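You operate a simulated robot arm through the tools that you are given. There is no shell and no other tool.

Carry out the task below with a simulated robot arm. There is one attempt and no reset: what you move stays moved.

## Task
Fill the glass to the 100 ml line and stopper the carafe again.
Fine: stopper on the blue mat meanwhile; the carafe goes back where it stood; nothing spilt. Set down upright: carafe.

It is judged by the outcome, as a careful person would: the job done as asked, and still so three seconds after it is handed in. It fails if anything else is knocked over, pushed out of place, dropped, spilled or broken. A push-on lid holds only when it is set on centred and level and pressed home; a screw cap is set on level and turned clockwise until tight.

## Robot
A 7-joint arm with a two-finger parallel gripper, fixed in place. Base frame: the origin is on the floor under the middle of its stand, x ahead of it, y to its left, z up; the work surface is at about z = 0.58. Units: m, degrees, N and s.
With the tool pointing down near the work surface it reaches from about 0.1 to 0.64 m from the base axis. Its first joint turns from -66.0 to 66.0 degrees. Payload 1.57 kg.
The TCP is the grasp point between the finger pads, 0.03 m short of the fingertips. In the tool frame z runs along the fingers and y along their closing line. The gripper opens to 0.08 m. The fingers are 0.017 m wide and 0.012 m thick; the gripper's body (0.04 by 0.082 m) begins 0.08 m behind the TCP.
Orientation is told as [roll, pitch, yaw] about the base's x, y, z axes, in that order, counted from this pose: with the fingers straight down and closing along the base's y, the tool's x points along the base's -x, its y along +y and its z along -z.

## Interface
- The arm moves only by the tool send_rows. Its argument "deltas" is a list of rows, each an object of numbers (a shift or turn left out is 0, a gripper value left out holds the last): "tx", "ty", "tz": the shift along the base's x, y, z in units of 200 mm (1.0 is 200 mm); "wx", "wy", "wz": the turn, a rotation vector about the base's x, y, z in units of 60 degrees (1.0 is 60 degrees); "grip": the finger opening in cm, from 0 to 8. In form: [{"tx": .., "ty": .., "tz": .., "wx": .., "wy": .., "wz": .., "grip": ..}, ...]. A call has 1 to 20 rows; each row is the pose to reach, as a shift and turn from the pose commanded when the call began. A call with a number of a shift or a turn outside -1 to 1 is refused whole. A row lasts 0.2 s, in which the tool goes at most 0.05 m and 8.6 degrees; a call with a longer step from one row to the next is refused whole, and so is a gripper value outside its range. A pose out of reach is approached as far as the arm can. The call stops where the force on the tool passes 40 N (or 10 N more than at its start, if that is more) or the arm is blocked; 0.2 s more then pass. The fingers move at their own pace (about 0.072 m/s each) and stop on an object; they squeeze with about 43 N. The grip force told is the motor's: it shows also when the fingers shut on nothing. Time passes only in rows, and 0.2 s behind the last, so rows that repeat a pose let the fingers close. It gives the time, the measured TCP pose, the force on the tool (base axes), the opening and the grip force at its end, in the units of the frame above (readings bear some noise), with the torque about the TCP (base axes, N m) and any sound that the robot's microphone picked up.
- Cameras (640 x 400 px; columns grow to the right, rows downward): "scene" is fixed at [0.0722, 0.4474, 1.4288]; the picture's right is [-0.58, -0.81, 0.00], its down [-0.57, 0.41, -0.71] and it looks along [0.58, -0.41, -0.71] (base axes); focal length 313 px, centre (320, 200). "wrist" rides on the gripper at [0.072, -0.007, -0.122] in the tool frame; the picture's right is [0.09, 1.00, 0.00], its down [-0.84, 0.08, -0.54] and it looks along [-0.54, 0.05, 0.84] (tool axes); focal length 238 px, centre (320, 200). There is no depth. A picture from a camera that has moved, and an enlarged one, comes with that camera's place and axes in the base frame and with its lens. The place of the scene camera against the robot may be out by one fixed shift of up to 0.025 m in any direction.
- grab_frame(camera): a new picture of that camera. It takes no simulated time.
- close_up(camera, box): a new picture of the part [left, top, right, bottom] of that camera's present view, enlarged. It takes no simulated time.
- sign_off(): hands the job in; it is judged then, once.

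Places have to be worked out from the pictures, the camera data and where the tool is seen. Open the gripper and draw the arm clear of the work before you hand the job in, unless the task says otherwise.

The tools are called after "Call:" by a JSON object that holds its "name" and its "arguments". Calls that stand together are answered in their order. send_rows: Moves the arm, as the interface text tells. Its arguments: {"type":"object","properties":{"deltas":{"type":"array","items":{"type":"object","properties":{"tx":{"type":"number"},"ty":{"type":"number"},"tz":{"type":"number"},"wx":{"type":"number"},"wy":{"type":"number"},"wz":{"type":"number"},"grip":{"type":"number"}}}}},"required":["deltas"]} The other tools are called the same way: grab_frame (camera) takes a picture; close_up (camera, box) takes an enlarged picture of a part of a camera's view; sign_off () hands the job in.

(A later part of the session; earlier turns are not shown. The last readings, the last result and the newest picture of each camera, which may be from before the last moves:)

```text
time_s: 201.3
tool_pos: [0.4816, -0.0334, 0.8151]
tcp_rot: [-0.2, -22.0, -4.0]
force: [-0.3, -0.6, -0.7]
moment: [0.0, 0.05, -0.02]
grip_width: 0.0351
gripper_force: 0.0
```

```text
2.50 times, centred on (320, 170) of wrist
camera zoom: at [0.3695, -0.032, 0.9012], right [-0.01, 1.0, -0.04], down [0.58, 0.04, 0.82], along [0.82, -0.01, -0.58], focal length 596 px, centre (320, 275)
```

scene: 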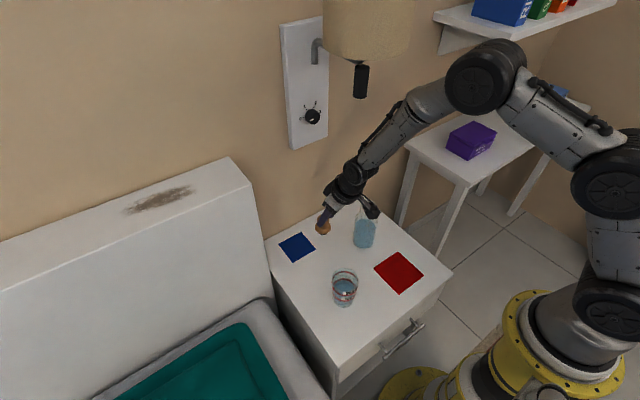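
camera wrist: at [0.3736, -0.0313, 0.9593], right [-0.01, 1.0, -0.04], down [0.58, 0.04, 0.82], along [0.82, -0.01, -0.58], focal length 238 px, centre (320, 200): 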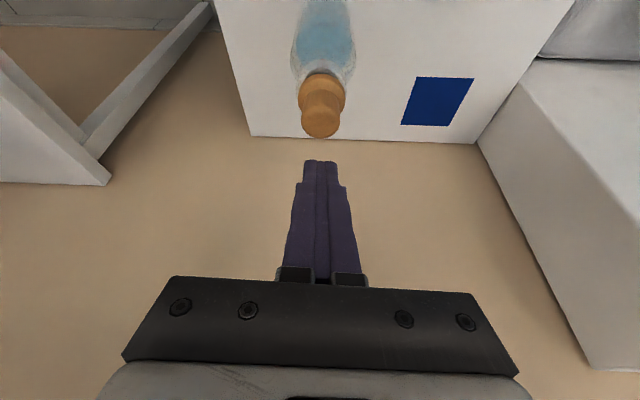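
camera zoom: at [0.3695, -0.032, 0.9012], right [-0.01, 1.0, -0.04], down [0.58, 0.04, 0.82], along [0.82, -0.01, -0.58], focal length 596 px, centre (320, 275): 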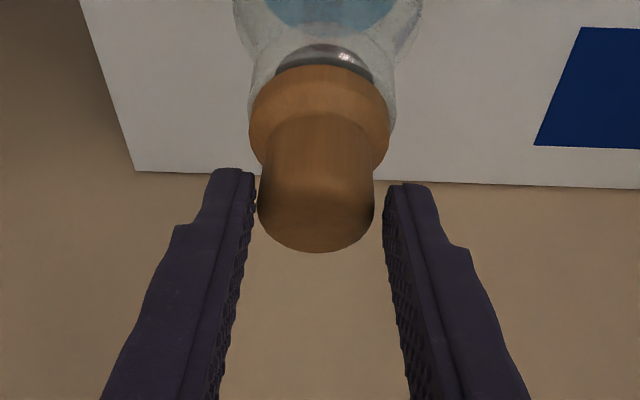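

Call:
{"name": "send_rows", "arguments": {"deltas": [{"ty": -0.004}, {"ty": -0.004, "grip": 0}, {"ty": -0.004, "grip": 0}, {"ty": -0.004, "grip": 0}]}}

Call:
{"name": "send_rows", "arguments": {"deltas": [{"tz": 0.01}, {"tz": 0.02}, {"tz": 0.03}, {"tz": 0.04}, {"tz": 0.05}, {"tz": 0.05}]}}

Call:
{"name": "close_up", "arguments": {"camera": "wrist", "box": [280, 90, 360, 150]}}

Call:
{"name": "close_up", "arguments": {"camera": "scene", "box": [355, 194, 379, 210]}}

```text
time_s: 202.3
tool_pos: [0.4801, -0.0344, 0.8146]
tcp_rot: [-0.1, -22.0, -4.1]
force: [-0.8, 0.2, 0.0]
moment: [-0.05, 0.0, -0.01]
grip_width: 0.0312
gripper_force: 40.2
```

```text
time_s: 203.7
tool_pos: [0.4803, -0.0332, 0.8245]
tcp_rot: [-0.2, -22.0, -4.0]
force: [0.2, 0.4, -0.4]
moment: [0.03, -0.03, 0.0]
grip_width: 0.0314
gripper_force: 40.1
```

```text
6.67 times, centred on (320, 120) of wrist
camera zoom: at [0.369, -0.032, 0.9113], right [-0.01, 1.0, -0.04], down [0.58, 0.04, 0.82], along [0.82, -0.01, -0.58], focal length 1589 px, centre (320, 733)
```

zoom: 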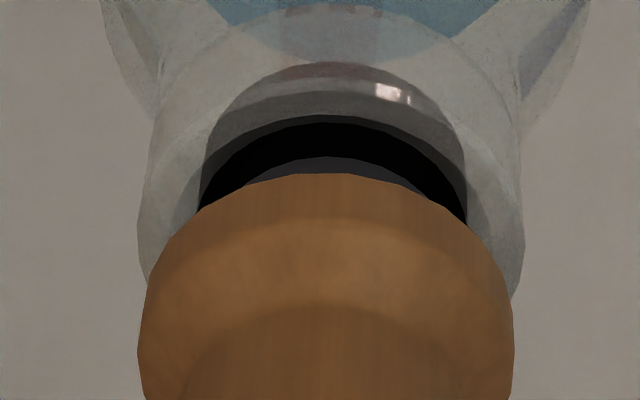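

```text
16.00 times, centred on (367, 202) of scene
camera zoom: at [0.0722, 0.4474, 1.4288], right [-0.58, -0.81, 0.0], down [-0.57, 0.41, -0.71], along [0.58, -0.41, -0.71], focal length 5003 px, centre (-432, 168)
```

zoom: 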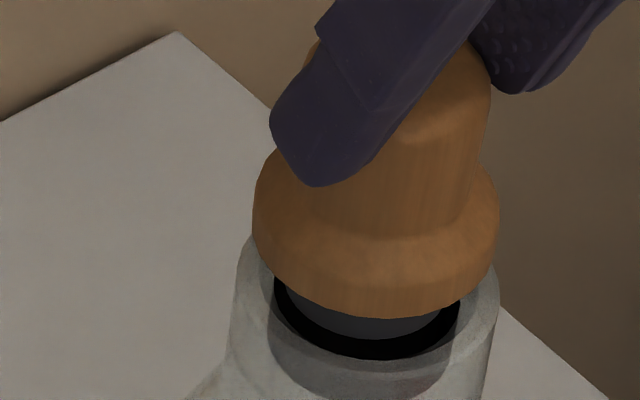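

Raised 1 cm; the crescents around the plug are now symmetric left/right (14 vs 15 px). A tiny -0.6 mm x trim, then straight down until the flange touches.

Call:
{"name": "send_rows", "arguments": {"deltas": [{"tx": -0.003, "tz": -0.008}, {"tx": -0.003, "tz": -0.016}, {"tx": -0.003, "tz": -0.024}, {"tx": -0.003, "tz": -0.032}, {"tx": -0.003, "tz": -0.038}, {"tx": -0.003, "tz": -0.042}, {"tx": -0.003, "tz": -0.042}]}}

Call:
{"name": "close_up", "arguments": {"camera": "wrist", "box": [280, 90, 360, 150]}}

Call:
{"name": "close_up", "arguments": {"camera": "scene", "box": [355, 198, 379, 214]}}

```text
time_s: 205.3
tool_pos: [0.48, -0.0338, 0.8161]
tcp_rot: [-0.2, -22.0, -4.1]
force: [0.2, 0.0, -0.1]
moment: [-0.01, 0.0, 0.02]
grip_width: 0.0313
gripper_force: 40.2
```

```text
6.67 times, centred on (320, 120) of wrist
camera zoom: at [0.3683, -0.0323, 0.9033], right [-0.01, 1.0, -0.04], down [0.58, 0.04, 0.82], along [0.82, -0.01, -0.58], focal length 1589 px, centre (320, 733)
```

zoom: 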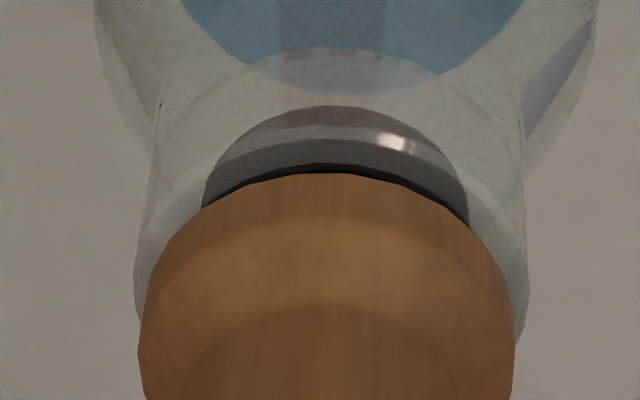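

```text
16.00 times, centred on (367, 206) of scene
camera zoom: at [0.0722, 0.4474, 1.4288], right [-0.58, -0.81, 0.0], down [-0.57, 0.41, -0.71], along [0.58, -0.41, -0.71], focal length 5003 px, centre (-432, 104)
```

zoom: 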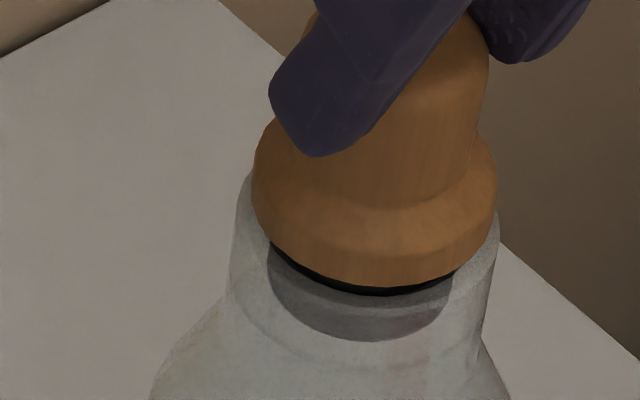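

Evenly placed, about 1.5 mm from flush, no contact yet. Continuing.

Call:
{"name": "send_rows", "arguments": {"deltas": [{"tz": -0.004}, {"tz": -0.008}, {"tz": -0.01}]}}

Call:
{"name": "close_up", "arguments": {"camera": "wrist", "box": [280, 90, 360, 150]}}

Call:
{"name": "close_up", "arguments": {"camera": "scene", "box": [355, 198, 379, 214]}}

```text
time_s: 206.1
tool_pos: [0.4804, -0.0334, 0.8144]
tcp_rot: [-0.2, -22.0, -4.0]
force: [0.2, -0.7, 1.2]
moment: [-0.05, 0.05, -0.01]
grip_width: 0.0315
gripper_force: 40.1
```

```text
6.67 times, centred on (320, 120) of wrist
camera zoom: at [0.3689, -0.0322, 0.9013], right [-0.01, 1.0, -0.04], down [0.58, 0.04, 0.82], along [0.82, -0.01, -0.58], focal length 1589 px, centre (320, 733)
```

zoom: 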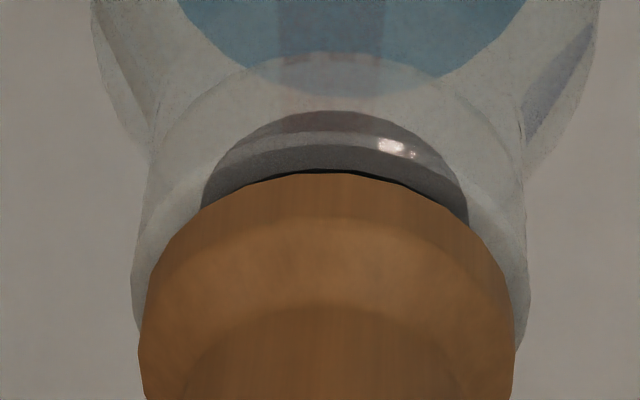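

```text
16.00 times, centred on (367, 206) of scene
camera zoom: at [0.0721, 0.4474, 1.4288], right [-0.58, -0.81, 0.0], down [-0.57, 0.41, -0.71], along [0.58, -0.41, -0.71], focal length 5003 px, centre (-432, 104)
```

zoom: 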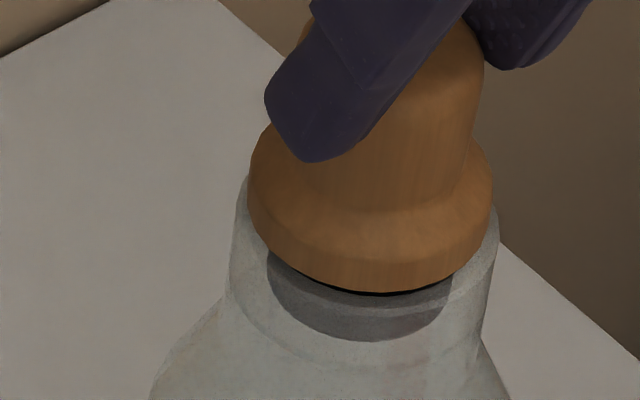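

Nearly flush with an even hairline all round, just touching (1 N). Pressing gently in 0.5 mm steps.

Call:
{"name": "send_rows", "arguments": {"deltas": [{"tz": -0.0025}, {"tz": -0.005}]}}

```text
time_s: 206.7
tool_pos: [0.4811, -0.034, 0.8155]
tcp_rot: [-0.2, -22.1, -4.0]
force: [-3.6, 1.6, 10.8]
moment: [0.16, 0.5, -0.02]
grip_width: 0.0313
gripper_force: 40.1
```

Call:
{"name": "send_rows", "arguments": {"deltas": [{"tx": -0.004, "tz": -0.002}, {"tx": -0.005, "tz": -0.005}]}}

Call:
{"name": "close_up", "arguments": {"camera": "wrist", "box": [280, 90, 360, 150]}}

Call:
{"name": "close_up", "arguments": {"camera": "scene", "box": [355, 198, 379, 214]}}

```text
time_s: 207.3
tool_pos: [0.4808, -0.0337, 0.8139]
tcp_rot: [-0.2, -22.3, -4.0]
force: [-3.1, 3.4, 20.4]
moment: [0.11, 0.67, -0.03]
grip_width: 0.0314
gripper_force: 40.3
```

```text
6.67 times, centred on (320, 120) of wrist
camera zoom: at [0.3682, -0.0325, 0.9005], right [-0.01, 1.0, -0.04], down [0.57, 0.04, 0.82], along [0.82, -0.01, -0.57], focal length 1589 px, centre (320, 733)
```

zoom: 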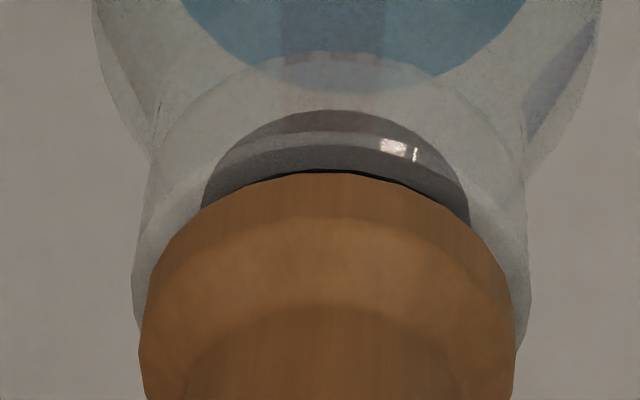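

```text
16.00 times, centred on (367, 206) of scene
camera zoom: at [0.0718, 0.4475, 1.4288], right [-0.58, -0.81, 0.0], down [-0.57, 0.41, -0.71], along [0.58, -0.41, -0.71], focal length 5003 px, centre (-432, 104)
```

zoom: 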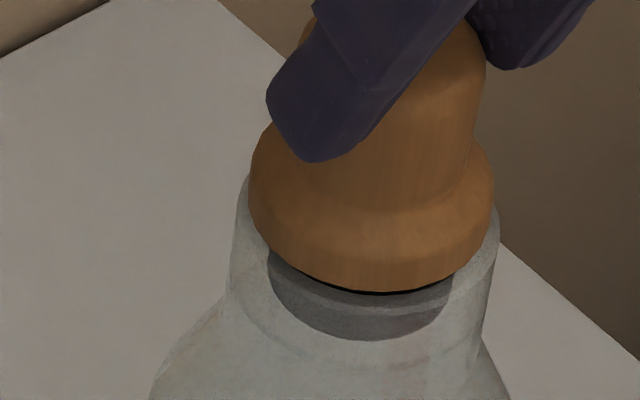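

Level and centred with a uniform hairline at 20 N: this is now the last bit of "press home". Increasing the force in small steps.

Call:
{"name": "send_rows", "arguments": {"deltas": [{"tx": -0.002, "tz": -0.003}, {"tx": -0.005, "tz": -0.007}]}}

Call:
{"name": "close_up", "arguments": {"camera": "scene", "box": [355, 198, 379, 214]}}

```text
time_s: 207.9
tool_pos: [0.4804, -0.033, 0.8148]
tcp_rot: [-0.2, -22.5, -4.0]
force: [-3.0, 0.9, 28.2]
moment: [-0.01, -0.06, -0.06]
grip_width: 0.0314
gripper_force: 40.3
```

```text
16.00 times, centred on (367, 206) of scene
camera zoom: at [0.0717, 0.4474, 1.4288], right [-0.58, -0.81, 0.0], down [-0.57, 0.41, -0.71], along [0.58, -0.41, -0.71], focal length 5003 px, centre (-432, 104)
```

zoom: 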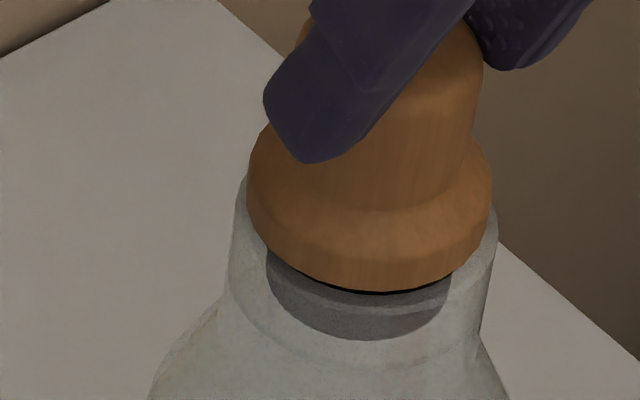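

28 N with the moments now balanced. Continuing toward 37 N.

Call:
{"name": "send_rows", "arguments": {"deltas": [{"tx": -0.003, "tz": -0.003}, {"tx": -0.005, "tz": -0.006}, {"tx": -0.006, "tz": -0.008}]}}

Call:
{"name": "close_up", "arguments": {"camera": "scene", "box": [355, 198, 379, 214]}}

Call:
{"name": "close_up", "arguments": {"camera": "wrist", "box": [280, 90, 360, 150]}}

```text
time_s: 208.7
tool_pos: [0.4795, -0.0337, 0.8142]
tcp_rot: [-0.1, -22.6, -4.1]
force: [0.6, -0.3, 30.7]
moment: [-0.04, -0.33, -0.02]
grip_width: 0.0314
gripper_force: 40.4
```

```text
16.00 times, centred on (367, 206) of scene
camera zoom: at [0.0717, 0.4474, 1.4288], right [-0.58, -0.81, 0.0], down [-0.57, 0.41, -0.71], along [0.58, -0.41, -0.71], focal length 5003 px, centre (-432, 104)
```

zoom: 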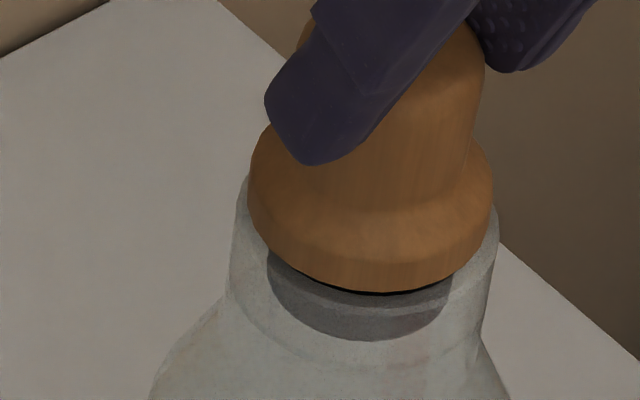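

```text
6.67 times, centred on (320, 120) of wrist
camera zoom: at [0.3677, -0.0324, 0.8991], right [-0.01, 1.0, -0.04], down [0.57, 0.04, 0.82], along [0.82, -0.01, -0.57], focal length 1589 px, centre (320, 733)
```

zoom: 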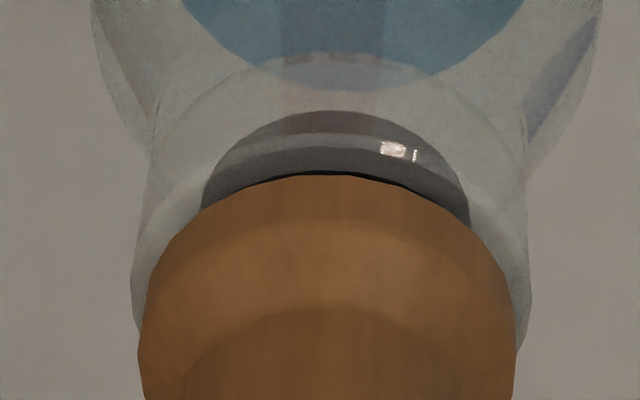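

Balanced 31 N and no further movement. Let me compare stopper height against the original seated picture using the same crop.

Call:
{"name": "close_up", "arguments": {"camera": "scene", "box": [340, 185, 390, 255]}}

```text
5.71 times, centred on (365, 220) of scene
camera zoom: at [0.0717, 0.4474, 1.4288], right [-0.58, -0.81, 0.0], down [-0.57, 0.41, -0.71], along [0.58, -0.41, -0.71], focal length 1787 px, centre (63, 86)
```

zoom: 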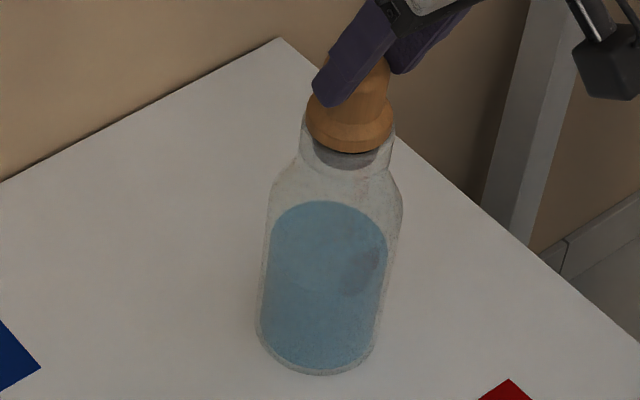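

Let me test whether it's holding: I'll unload gradually and see if the force goes negative (carafe hanging on the stopper) rather than the stopper just sliding out.

Call:
{"name": "send_rows", "arguments": {"deltas": [{"tx": 0.006, "tz": 0.01}, {"tx": 0.012, "tz": 0.018}, {"tx": 0.012, "tz": 0.018}]}}

```text
time_s: 209.5
tool_pos: [0.4804, -0.0337, 0.8141]
tcp_rot: [-0.2, -22.1, -4.0]
force: [7.0, 0.6, 12.4]
moment: [-0.1, -1.25, 0.11]
grip_width: 0.0315
gripper_force: 40.5
```

Call:
{"name": "send_rows", "arguments": {"deltas": [{"tx": 0.008, "tz": 0.006}, {"tx": 0.008, "tz": 0.012}]}}

```text
time_s: 210.1
tool_pos: [0.4808, -0.0331, 0.8141]
tcp_rot: [-0.2, -21.6, -4.1]
force: [2.7, -0.9, 1.9]
moment: [-0.19, -0.81, -0.06]
grip_width: 0.0314
gripper_force: 40.6
```

Call:
{"name": "send_rows", "arguments": {"deltas": [{"tz": 0.004}, {"tz": 0.008}]}}

Call:
{"name": "close_up", "arguments": {"camera": "scene", "box": [355, 198, 379, 214]}}

Call:
{"name": "close_up", "arguments": {"camera": "scene", "box": [340, 185, 390, 255]}}

```text
time_s: 210.7
tool_pos: [0.4805, -0.0325, 0.8163]
tcp_rot: [-0.3, -21.7, -4.0]
force: [-1.0, -1.2, -0.3]
moment: [-0.01, 0.08, 0.01]
grip_width: 0.0313
gripper_force: 39.9
```

```text
16.00 times, centred on (367, 206) of scene
camera zoom: at [0.0721, 0.4474, 1.4288], right [-0.58, -0.81, 0.0], down [-0.57, 0.41, -0.71], along [0.58, -0.41, -0.71], focal length 5003 px, centre (-432, 104)
```

zoom: 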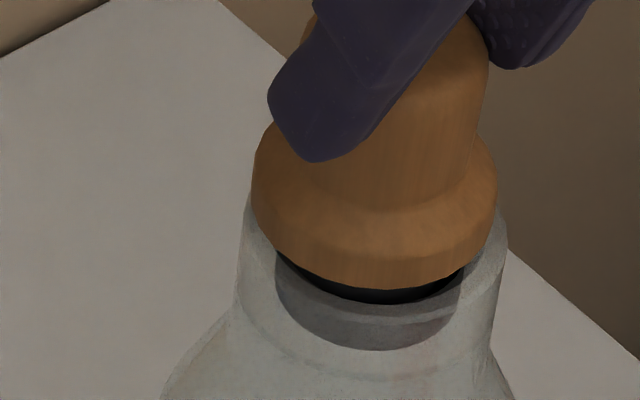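

```text
5.71 times, centred on (365, 220) of scene
camera zoom: at [0.0721, 0.4474, 1.4288], right [-0.58, -0.81, 0.0], down [-0.57, 0.41, -0.71], along [0.58, -0.41, -0.71], focal length 1787 px, centre (63, 86)
```

zoom: 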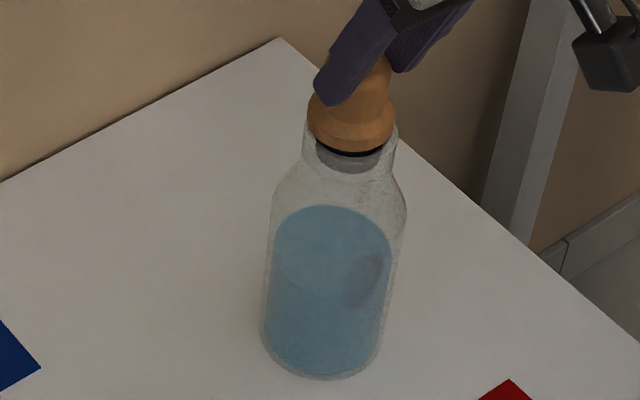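

Not holding: it slides up freely, and the presses have nudged the carafe ~7 mm. I'll stop pushing hard and instead find the true centre by light probing. First a fresh look at the relative alignment.

Call:
{"name": "close_up", "arguments": {"camera": "wrist", "box": [280, 90, 360, 150]}}

Call:
{"name": "close_up", "arguments": {"camera": "wrist", "box": [240, 90, 400, 250]}}

```text
6.67 times, centred on (320, 120) of wrist
camera zoom: at [0.3683, -0.0318, 0.9033], right [-0.01, 1.0, -0.04], down [0.58, 0.04, 0.81], along [0.81, -0.01, -0.58], focal length 1589 px, centre (320, 733)
```

zoom: 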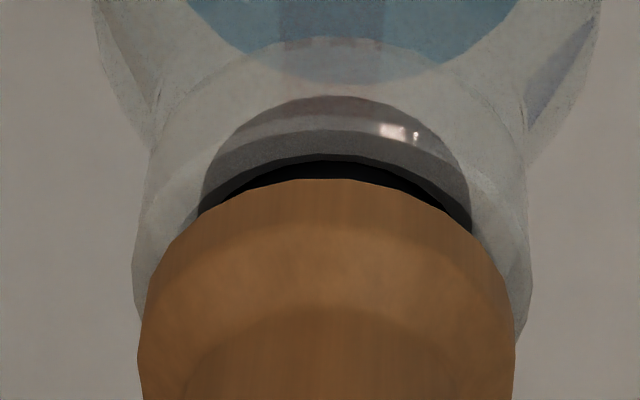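

```text
2.50 times, centred on (320, 170) of wrist
camera zoom: at [0.3683, -0.0318, 0.9033], right [-0.01, 1.0, -0.04], down [0.58, 0.04, 0.81], along [0.81, -0.01, -0.58], focal length 596 px, centre (320, 275)
```

zoom: 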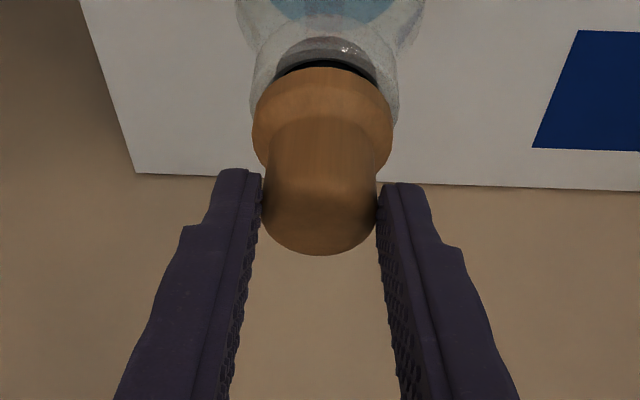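

The pictures (compared with the removal reference) say the stopper is now ~1.7 mm too far +x, y is right. Shifting -1.7 mm and lowering gently to light contact only.

Call:
{"name": "send_rows", "arguments": {"deltas": [{"tx": -0.0085}, {"tx": -0.0085, "tz": -0.004}, {"tx": -0.0085, "tz": -0.008}]}}

Call:
{"name": "close_up", "arguments": {"camera": "wrist", "box": [280, 90, 360, 150]}}

Call:
{"name": "close_up", "arguments": {"camera": "scene", "box": [355, 198, 379, 214]}}

```text
time_s: 211.5
tool_pos: [0.4802, -0.034, 0.8171]
tcp_rot: [-0.3, -22.0, -4.0]
force: [-1.6, -0.1, -0.3]
moment: [-0.01, 0.06, 0.0]
grip_width: 0.0314
gripper_force: 40.2
```

```text
6.67 times, centred on (320, 120) of wrist
camera zoom: at [0.3674, -0.0317, 0.9023], right [-0.01, 1.0, -0.04], down [0.58, 0.04, 0.82], along [0.82, -0.01, -0.58], focal length 1589 px, centre (320, 733)
```

zoom: 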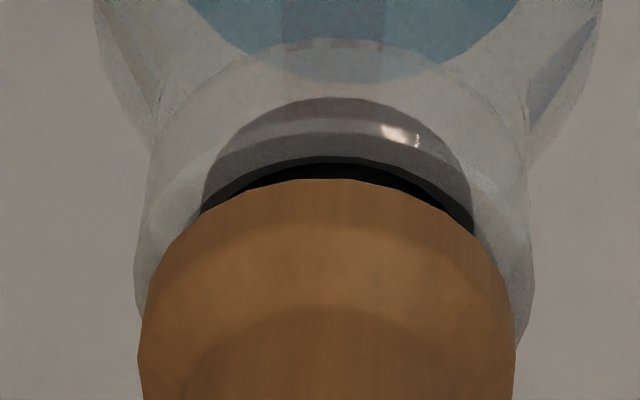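

```text
16.00 times, centred on (367, 206) of scene
camera zoom: at [0.0721, 0.4474, 1.4288], right [-0.58, -0.81, 0.0], down [-0.57, 0.41, -0.71], along [0.58, -0.41, -0.71], focal length 5003 px, centre (-432, 104)
```

zoom: 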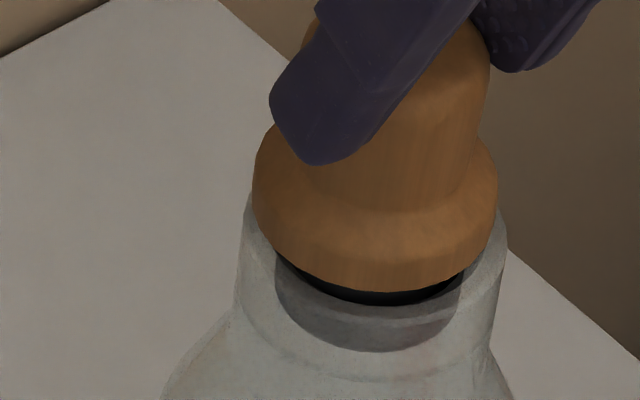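

Call:
{"name": "close_up", "arguments": {"camera": "scene", "box": [340, 185, 390, 255]}}

Call:
{"name": "send_rows", "arguments": {"deltas": [{"tx": 0.0}, {"tx": 0.0}]}}

```text
5.71 times, centred on (365, 220) of scene
camera zoom: at [0.0721, 0.4474, 1.4288], right [-0.58, -0.81, 0.0], down [-0.57, 0.41, -0.71], along [0.58, -0.41, -0.71], focal length 1787 px, centre (63, 86)
```

zoom: 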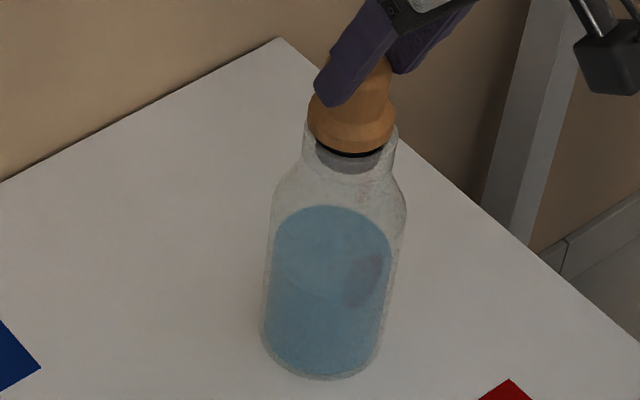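

```text
time_s: 212.1
tool_pos: [0.4791, -0.0323, 0.8155]
tcp_rot: [-0.2, -22.0, -4.0]
force: [-1.0, -0.5, 0.1]
moment: [-0.01, 0.06, -0.03]
grip_width: 0.0315
gripper_force: 40.6
```

Call:
{"name": "close_up", "arguments": {"camera": "wrist", "box": [280, 90, 360, 150]}}

Call:
{"name": "close_up", "arguments": {"camera": "scene", "box": [355, 198, 379, 214]}}

```text
6.67 times, centred on (320, 120) of wrist
camera zoom: at [0.3674, -0.0317, 0.9023], right [-0.01, 1.0, -0.04], down [0.58, 0.04, 0.82], along [0.82, -0.01, -0.58], focal length 1589 px, centre (320, 733)
```

zoom: 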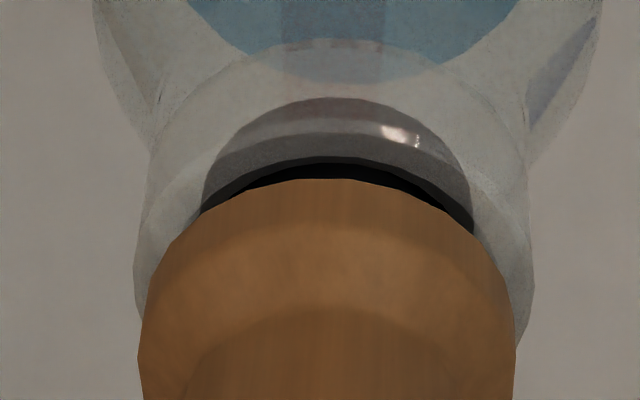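

```text
16.00 times, centred on (367, 206) of scene
camera zoom: at [0.0721, 0.4474, 1.4288], right [-0.58, -0.81, 0.0], down [-0.57, 0.41, -0.71], along [0.58, -0.41, -0.71], focal length 5003 px, centre (-432, 104)
```

zoom: 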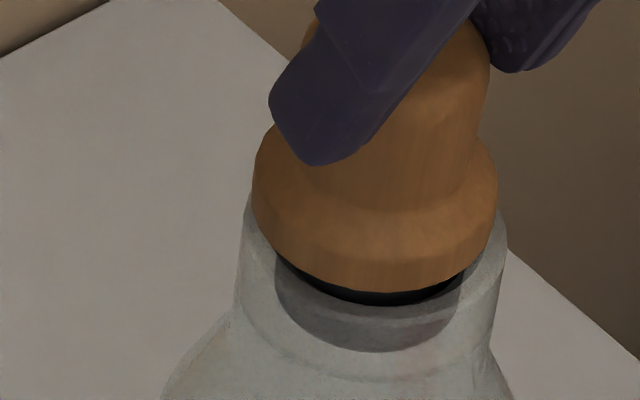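

The camera's reported position is noise-free, which helps: the tool moved only -0.9 mm, with the plug resting against the far wall of the neck (Fx ≈ -1 N). Moving a further -1.6 mm.

Call:
{"name": "send_rows", "arguments": {"deltas": [{"tx": -0.004}, {"tx": -0.008}, {"tx": -0.008}]}}

Call:
{"name": "close_up", "arguments": {"camera": "wrist", "box": [280, 90, 360, 150]}}

Call:
{"name": "close_up", "arguments": {"camera": "scene", "box": [355, 198, 379, 214]}}

```text
time_s: 212.9
tool_pos: [0.479, -0.0326, 0.8163]
tcp_rot: [-0.1, -22.0, -3.9]
force: [-0.9, -0.4, -0.2]
moment: [0.01, 0.05, 0.01]
grip_width: 0.0314
gripper_force: 40.0
```

```text
6.67 times, centred on (320, 120) of wrist
camera zoom: at [0.366, -0.0316, 0.9025], right [-0.01, 1.0, -0.04], down [0.58, 0.04, 0.82], along [0.82, -0.01, -0.58], focal length 1589 px, centre (320, 733)
```

zoom: 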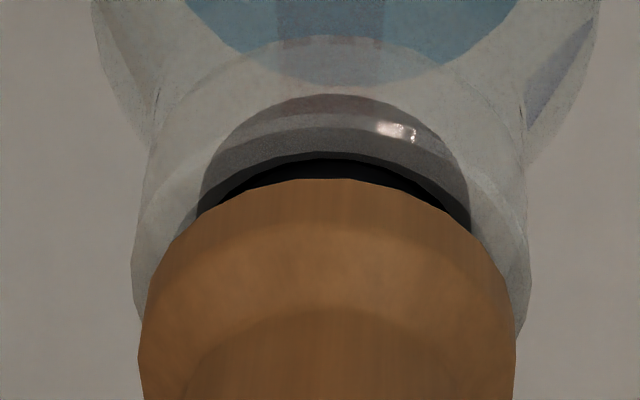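

```text
16.00 times, centred on (367, 206) of scene
camera zoom: at [0.0722, 0.4474, 1.4288], right [-0.58, -0.81, 0.0], down [-0.57, 0.41, -0.71], along [0.58, -0.41, -0.71], focal length 5003 px, centre (-432, 104)
```

zoom: 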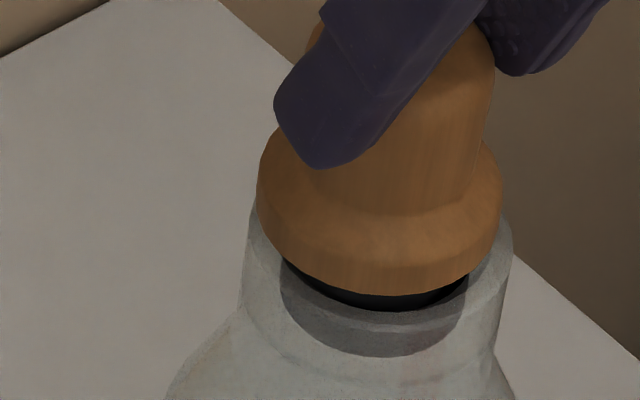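

The carafe moves along with the plug, so the fit is snug: the plug is engaged in the neck, and what stops it going home must be a small tilt (jamming). I'll lift the stopper fully out and measure its tilt in the grip from both cameras.

Call:
{"name": "send_rows", "arguments": {"deltas": [{"tz": 0.03}, {"tz": 0.06}, {"tz": 0.1}, {"tz": 0.14}, {"tz": 0.18}, {"tz": 0.22}, {"tz": 0.22}]}}

Call:
{"name": "close_up", "arguments": {"camera": "scene", "box": [354, 174, 384, 194]}}

Call:
{"name": "close_up", "arguments": {"camera": "wrist", "box": [270, 90, 370, 200]}}

Call:
{"name": "close_up", "arguments": {"camera": "scene", "box": [330, 170, 400, 260]}}

```text
time_s: 214.5
tool_pos: [0.4767, -0.0335, 0.8595]
tcp_rot: [-0.1, -21.9, -4.0]
force: [0.0, 0.7, -0.6]
moment: [0.01, 0.03, -0.03]
grip_width: 0.0314
gripper_force: 40.5
```

```text
16.00 times, centred on (369, 184) of scene
camera zoom: at [0.0722, 0.4474, 1.4288], right [-0.58, -0.81, 0.0], down [-0.57, 0.41, -0.71], along [0.58, -0.41, -0.71], focal length 5003 px, centre (-464, 456)
```

zoom: 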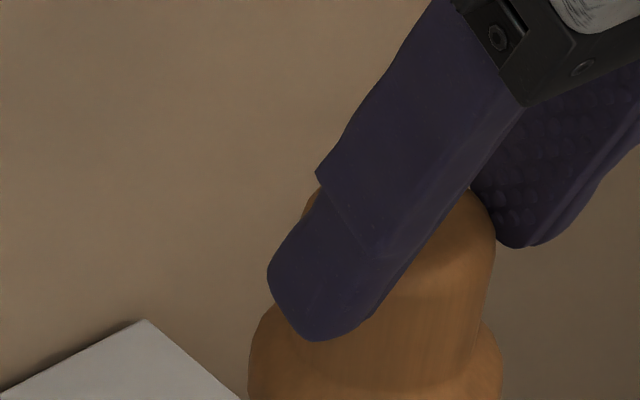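

```text
3.64 times, centred on (320, 145) of wrist
camera zoom: at [0.3662, -0.0317, 0.9455], right [-0.01, 1.0, -0.04], down [0.58, 0.04, 0.82], along [0.82, -0.01, -0.58], focal length 867 px, centre (320, 400)
```

zoom: 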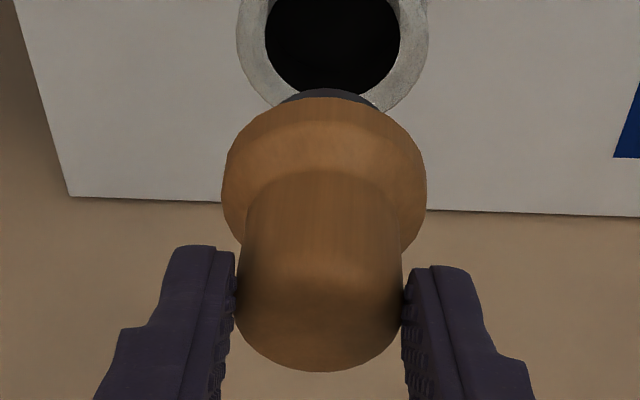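

```text
4.44 times, centred on (365, 215) of scene
camera zoom: at [0.0722, 0.4474, 1.4288], right [-0.58, -0.81, 0.0], down [-0.57, 0.41, -0.71], along [0.58, -0.41, -0.71], focal length 1390 px, centre (120, 133)
```

zoom: 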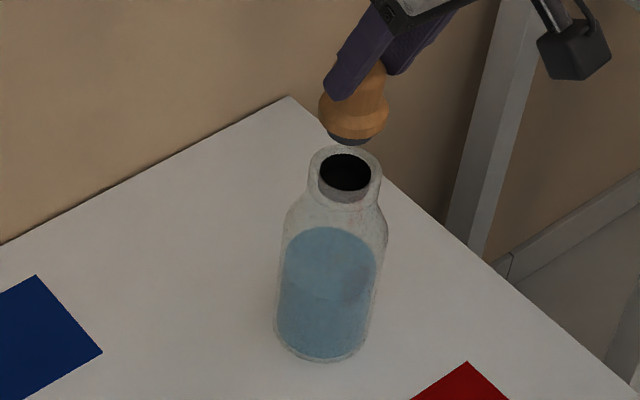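

Call:
{"name": "close_up", "arguments": {"camera": "scene", "box": [358, 184, 388, 206]}}

Call:
{"name": "close_up", "arguments": {"camera": "wrist", "box": [285, 70, 355, 125]}}

```text
16.00 times, centred on (373, 195) of scene
camera zoom: at [0.0722, 0.4474, 1.4288], right [-0.58, -0.81, 0.0], down [-0.57, 0.41, -0.71], along [0.58, -0.41, -0.71], focal length 5003 px, centre (-528, 280)
```

zoom: 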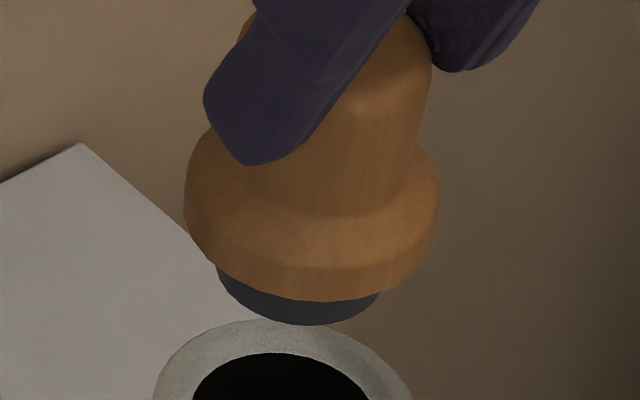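

```text
7.27 times, centred on (320, 98) of wrist
camera zoom: at [0.3662, -0.0317, 0.9455], right [-0.01, 1.0, -0.04], down [0.58, 0.04, 0.82], along [0.82, -0.01, -0.58], focal length 1734 px, centre (320, 946)
```

zoom: 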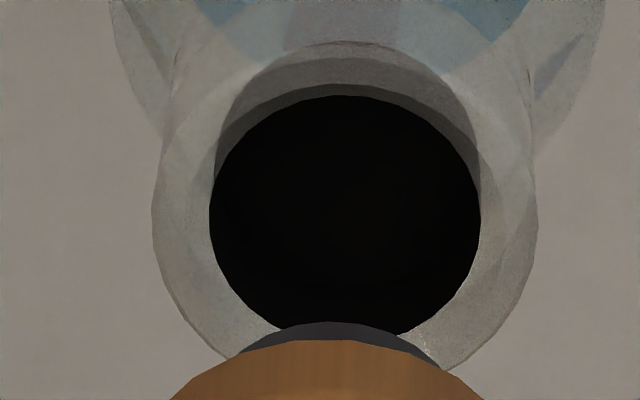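

Measuring with the reference method (validated on the removal picture): the stopper is vertical within ~1°, but about 4 mm too far +x of the mouth axis (the carafe got dragged toward me). I'll shift -4 mm in x and +0.3 mm in y, then re-measure.

Call:
{"name": "send_rows", "arguments": {"deltas": [{"tx": -0.01, "ty": 0.001}, {"tx": -0.02, "ty": 0.0015}, {"tx": -0.02, "ty": 0.0015, "tz": -0.06}, {"tx": -0.02, "ty": 0.0015, "tz": -0.1}, {"tx": -0.02, "ty": 0.0015, "tz": -0.13}, {"tx": -0.02, "ty": 0.0015, "tz": -0.13}]}}

Call:
{"name": "close_up", "arguments": {"camera": "wrist", "box": [285, 80, 355, 135]}}

Call:
{"name": "close_up", "arguments": {"camera": "scene", "box": [358, 190, 388, 212]}}

```text
time_s: 215.9
tool_pos: [0.4758, -0.0324, 0.8336]
tcp_rot: [-0.2, -22.0, -4.0]
force: [0.6, -1.3, -0.1]
moment: [0.01, 0.05, -0.02]
grip_width: 0.0313
gripper_force: 40.9
```

```text
7.27 times, centred on (320, 108) of wrist
camera zoom: at [0.3623, -0.0321, 0.9195], right [-0.01, 1.0, -0.04], down [0.58, 0.04, 0.82], along [0.82, -0.01, -0.58], focal length 1734 px, centre (320, 873)
```

zoom: 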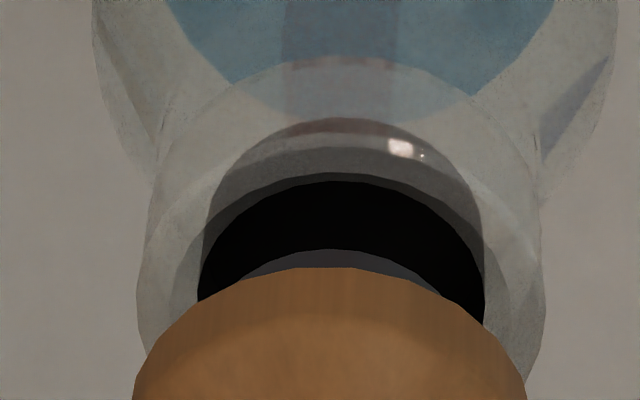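

```text
16.00 times, centred on (373, 201) of scene
camera zoom: at [0.0722, 0.4474, 1.4288], right [-0.58, -0.81, 0.0], down [-0.57, 0.41, -0.71], along [0.58, -0.41, -0.71], focal length 5003 px, centre (-528, 184)
```

zoom: 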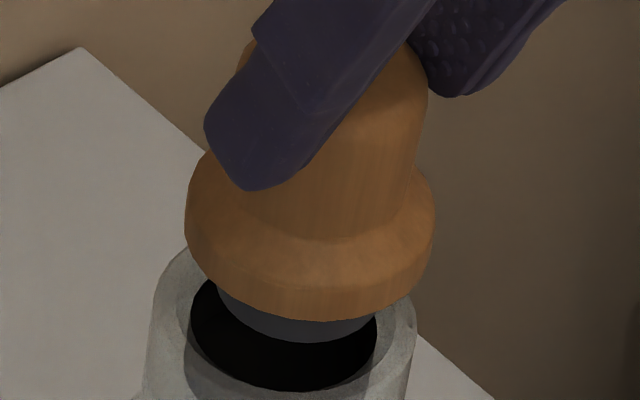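

With the reference bias removed, both cameras now agree the stopper is on the mouth axis to within ~0.3 mm. Descending straight down in steps; the seated height should correspond to camera z≈0.900.

Call:
{"name": "send_rows", "arguments": {"deltas": [{"tz": -0.01}, {"tz": -0.02}, {"tz": -0.03}, {"tz": -0.04}, {"tz": -0.05}, {"tz": -0.06}, {"tz": -0.06}]}}

Call:
{"name": "close_up", "arguments": {"camera": "wrist", "box": [285, 90, 355, 145]}}

Call:
{"name": "close_up", "arguments": {"camera": "scene", "box": [358, 194, 388, 216]}}

```text
time_s: 217.5
tool_pos: [0.4749, -0.0323, 0.8198]
tcp_rot: [-0.2, -22.0, -4.0]
force: [-0.1, 0.5, -0.8]
moment: [0.0, 0.0, 0.0]
grip_width: 0.0315
gripper_force: 40.1
```

```text
7.27 times, centred on (320, 118) of wrist
camera zoom: at [0.3619, -0.0318, 0.9075], right [-0.01, 1.0, -0.04], down [0.58, 0.04, 0.82], along [0.82, -0.01, -0.58], focal length 1734 px, centre (320, 800)
```

zoom: 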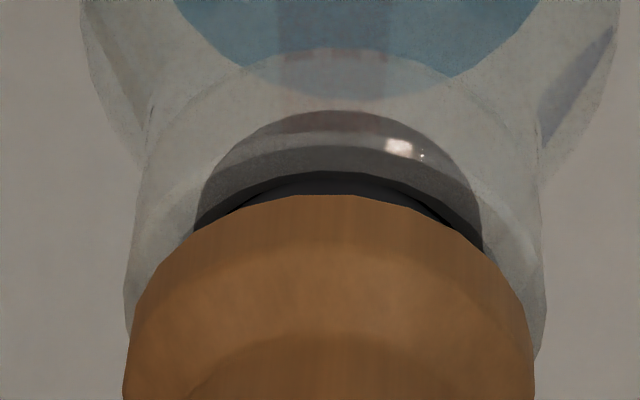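

```text
16.00 times, centred on (373, 205) of scene
camera zoom: at [0.0722, 0.4474, 1.4288], right [-0.58, -0.81, 0.0], down [-0.57, 0.41, -0.71], along [0.58, -0.41, -0.71], focal length 5003 px, centre (-528, 120)
```

zoom: 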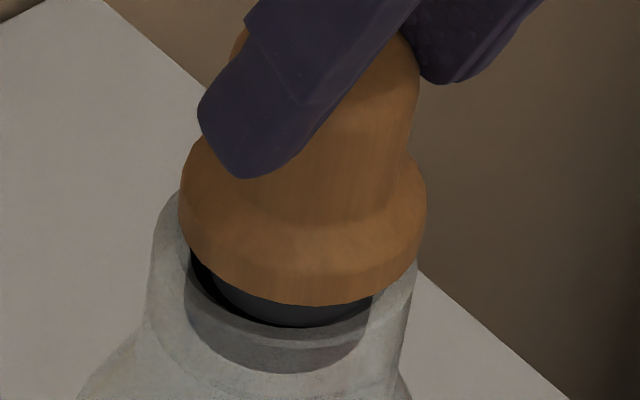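

Close up, the crescents show I over-corrected: the plug is ~1.9 mm too far back and ~0.4 mm toward -y. Raising 4 mm and shifting +1.9 mm in x, +0.4 mm in y.

Call:
{"name": "send_rows", "arguments": {"deltas": [{"tz": 0.02}, {"tz": 0.02, "tx": 0.005, "ty": 0.001}, {"tz": 0.02, "tx": 0.0095, "ty": 0.002}, {"tz": 0.02, "tx": 0.0095, "ty": 0.002}]}}

Call:
{"name": "close_up", "arguments": {"camera": "wrist", "box": [285, 90, 355, 145]}}

Call:
{"name": "close_up", "arguments": {"camera": "scene", "box": [358, 194, 388, 216]}}

```text
time_s: 218.5
tool_pos: [0.4762, -0.0327, 0.8255]
tcp_rot: [-0.2, -22.0, -4.0]
force: [0.2, 0.0, -0.6]
moment: [0.03, 0.03, -0.01]
grip_width: 0.0312
gripper_force: 40.5
```

```text
7.27 times, centred on (320, 118) of wrist
camera zoom: at [0.3635, -0.0313, 0.9119], right [-0.01, 1.0, -0.04], down [0.58, 0.04, 0.82], along [0.82, -0.01, -0.58], focal length 1734 px, centre (320, 800)
```

zoom: 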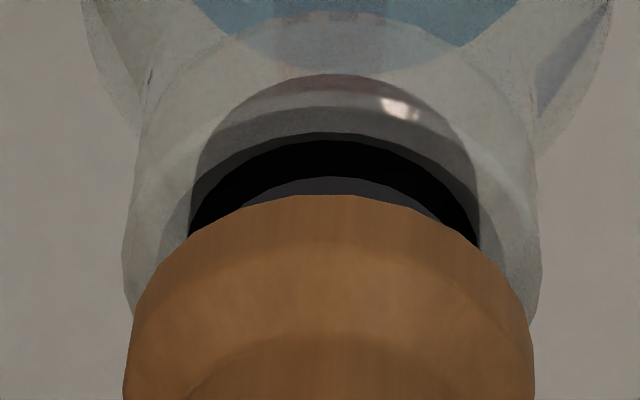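

```text
16.00 times, centred on (373, 205) of scene
camera zoom: at [0.0722, 0.4474, 1.4288], right [-0.58, -0.81, 0.0], down [-0.57, 0.41, -0.71], along [0.58, -0.41, -0.71], focal length 5003 px, centre (-528, 120)
```

zoom: 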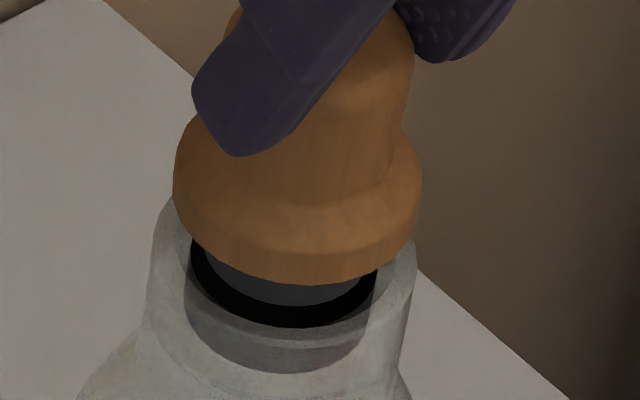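

Crescents are now even (14/7 px left/right, front matching) – within about 0.5 mm. Descending 8 mm and watching the side forces.

Call:
{"name": "send_rows", "arguments": {"deltas": [{"tz": -0.008}, {"tz": -0.016}, {"tz": -0.024}, {"tz": -0.032}, {"tz": -0.04}, {"tz": -0.04}]}}

Call:
{"name": "close_up", "arguments": {"camera": "wrist", "box": [285, 90, 355, 145]}}

Call:
{"name": "close_up", "arguments": {"camera": "scene", "box": [358, 198, 388, 220]}}

```text
time_s: 219.9
tool_pos: [0.4756, -0.0325, 0.8163]
tcp_rot: [-0.3, -22.0, -4.1]
force: [1.0, 0.0, 0.1]
moment: [-0.02, 0.0, -0.04]
grip_width: 0.0311
gripper_force: 39.7
```

```text
7.27 times, centred on (320, 118) of wrist
camera zoom: at [0.3636, -0.0314, 0.9037], right [-0.01, 1.0, -0.04], down [0.58, 0.04, 0.82], along [0.82, -0.01, -0.58], focal length 1734 px, centre (320, 800)
```

zoom: 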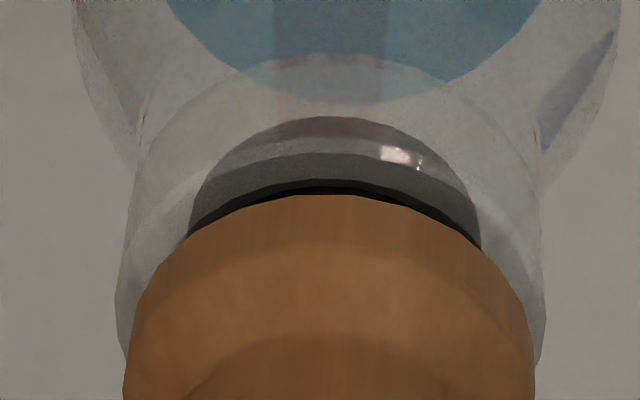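

```text
16.00 times, centred on (373, 209) of scene
camera zoom: at [0.0722, 0.4474, 1.4288], right [-0.58, -0.81, 0.0], down [-0.57, 0.41, -0.71], along [0.58, -0.41, -0.71], focal length 5003 px, centre (-528, 56)
```

zoom: 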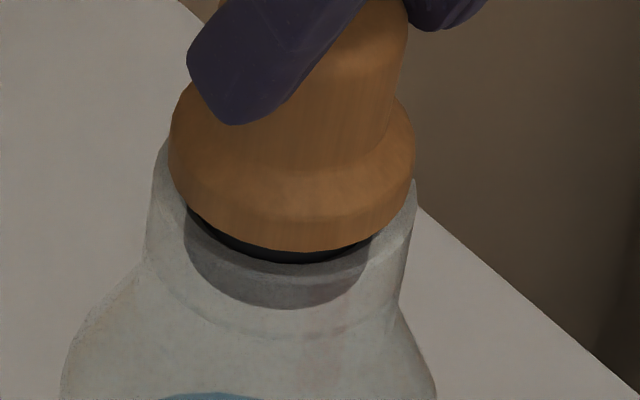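

Plug is in the neck with no side force. Continuing down 2 mm.

Call:
{"name": "send_rows", "arguments": {"deltas": [{"tz": -0.004}, {"tz": -0.008}, {"tz": -0.01}, {"tz": -0.01}]}}

Call:
{"name": "close_up", "arguments": {"camera": "wrist", "box": [285, 90, 355, 145]}}

Call:
{"name": "close_up", "arguments": {"camera": "scene", "box": [358, 198, 388, 220]}}

```text
time_s: 220.9
tool_pos: [0.4757, -0.0333, 0.8168]
tcp_rot: [-0.1, -22.0, -4.0]
force: [-0.2, -0.4, -0.9]
moment: [-0.02, 0.0, -0.02]
grip_width: 0.0312
gripper_force: 40.4
```

```text
7.27 times, centred on (320, 118) of wrist
camera zoom: at [0.3636, -0.0311, 0.9023], right [-0.01, 1.0, -0.04], down [0.58, 0.04, 0.82], along [0.82, -0.01, -0.58], focal length 1734 px, centre (320, 800)
```

zoom: 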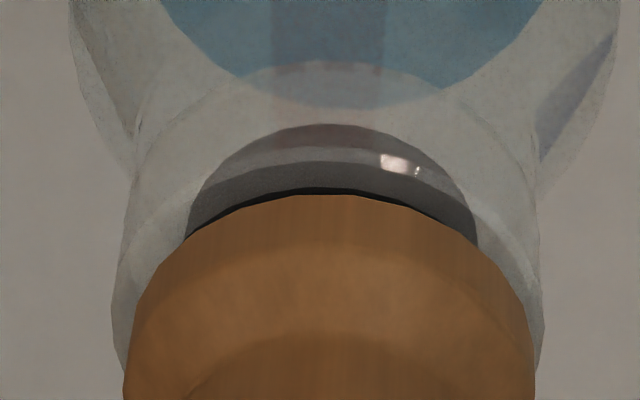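

```text
16.00 times, centred on (373, 209) of scene
camera zoom: at [0.0722, 0.4474, 1.4288], right [-0.58, -0.81, 0.0], down [-0.57, 0.41, -0.71], along [0.58, -0.41, -0.71], focal length 5003 px, centre (-528, 56)
```

zoom: 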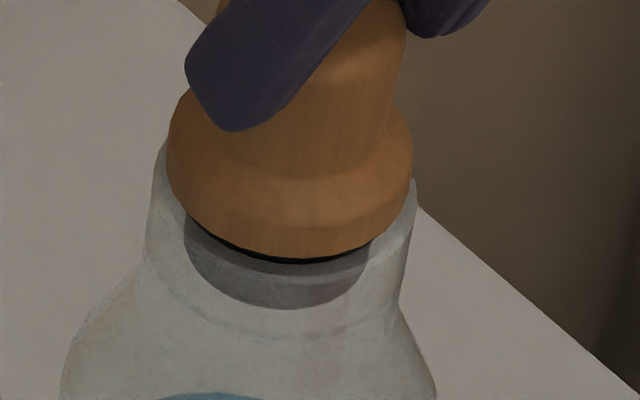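

Even, thin gap and still no force. Another 1.2 mm in fine steps.

Call:
{"name": "send_rows", "arguments": {"deltas": [{"tz": -0.003}, {"tz": -0.006}, {"tz": -0.006}]}}

Call:
{"name": "close_up", "arguments": {"camera": "wrist", "box": [285, 90, 355, 145]}}

Call:
{"name": "close_up", "arguments": {"camera": "scene", "box": [358, 198, 388, 220]}}

```text
time_s: 221.7
tool_pos: [0.4757, -0.0333, 0.8141]
tcp_rot: [-0.2, -22.1, -4.2]
force: [0.2, 0.0, -0.7]
moment: [0.0, -0.02, -0.02]
grip_width: 0.0315
gripper_force: 40.2
```

```text
7.27 times, centred on (320, 118) of wrist
camera zoom: at [0.3636, -0.0316, 0.901], right [-0.01, 1.0, -0.04], down [0.58, 0.04, 0.82], along [0.82, -0.01, -0.58], focal length 1734 px, centre (320, 800)
```

zoom: 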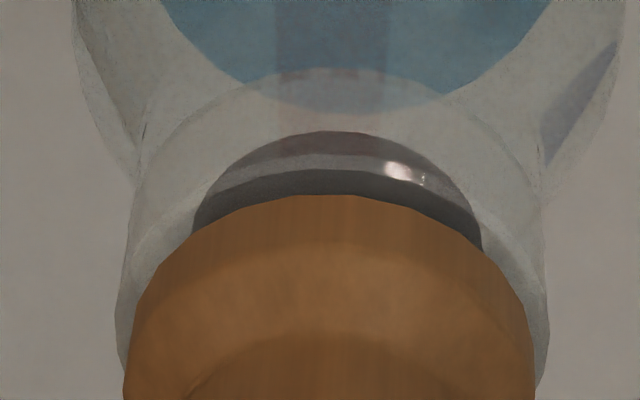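

```text
16.00 times, centred on (373, 209) of scene
camera zoom: at [0.0722, 0.4474, 1.4288], right [-0.58, -0.81, 0.0], down [-0.57, 0.41, -0.71], along [0.58, -0.41, -0.71], focal length 5003 px, centre (-528, 56)
```

zoom: 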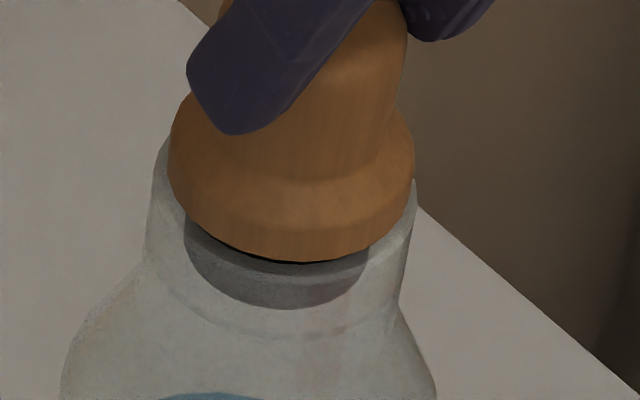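

Essentially flush now with still zero force, better than any earlier attempt. Another 1 mm.

Call:
{"name": "send_rows", "arguments": {"deltas": [{"tz": -0.003}, {"tz": -0.005}]}}

Call:
{"name": "close_up", "arguments": {"camera": "wrist", "box": [285, 90, 355, 145]}}

Call:
{"name": "close_up", "arguments": {"camera": "scene", "box": [358, 198, 388, 220]}}

```text
time_s: 222.3
tool_pos: [0.4756, -0.0313, 0.8121]
tcp_rot: [-0.2, -22.0, -4.1]
force: [-3.0, -0.5, 7.0]
moment: [-0.16, 0.43, -0.06]
grip_width: 0.0315
gripper_force: 40.0
```

```text
7.27 times, centred on (320, 118) of wrist
camera zoom: at [0.3638, -0.0314, 0.9003], right [-0.01, 1.0, -0.04], down [0.58, 0.04, 0.82], along [0.82, -0.01, -0.58], focal length 1734 px, centre (320, 800)
```

zoom: 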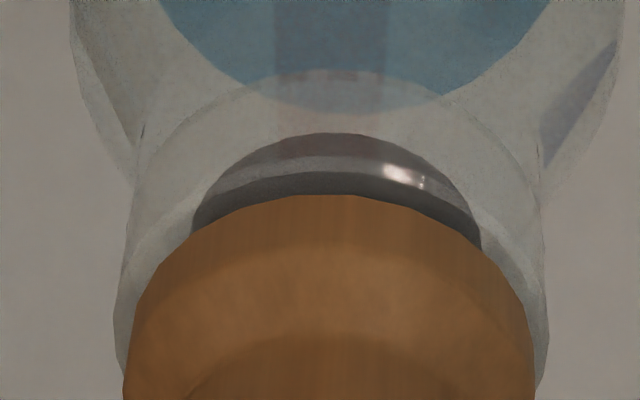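

```text
16.00 times, centred on (373, 209) of scene
camera zoom: at [0.072, 0.4474, 1.4288], right [-0.58, -0.81, 0.0], down [-0.57, 0.41, -0.71], along [0.58, -0.41, -0.71], focal length 5003 px, centre (-528, 56)
```

zoom: 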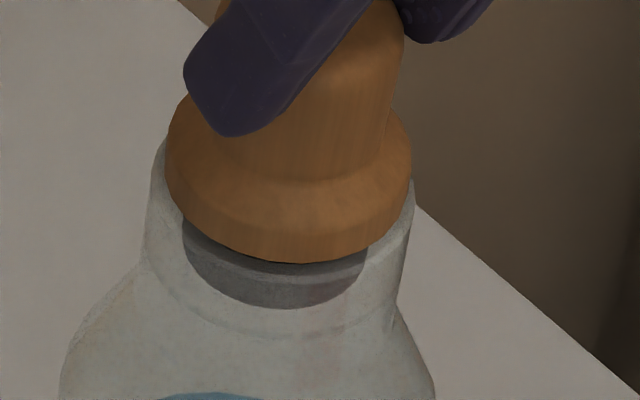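

Now it's truly flush: no dark gap in either view, and contact is at camera z 0.9003, matching the original seated height (0.8997). Pressing home now with gentle compensation.

Call:
{"name": "send_rows", "arguments": {"deltas": [{"tx": -0.002, "tz": -0.003}, {"tx": -0.005, "tz": -0.007}]}}

```text
time_s: 222.9
tool_pos: [0.4752, -0.0318, 0.8127]
tcp_rot: [-0.2, -22.3, -4.1]
force: [-6.7, -0.9, 23.2]
moment: [-0.03, 0.58, 0.03]
grip_width: 0.0315
gripper_force: 40.1
```

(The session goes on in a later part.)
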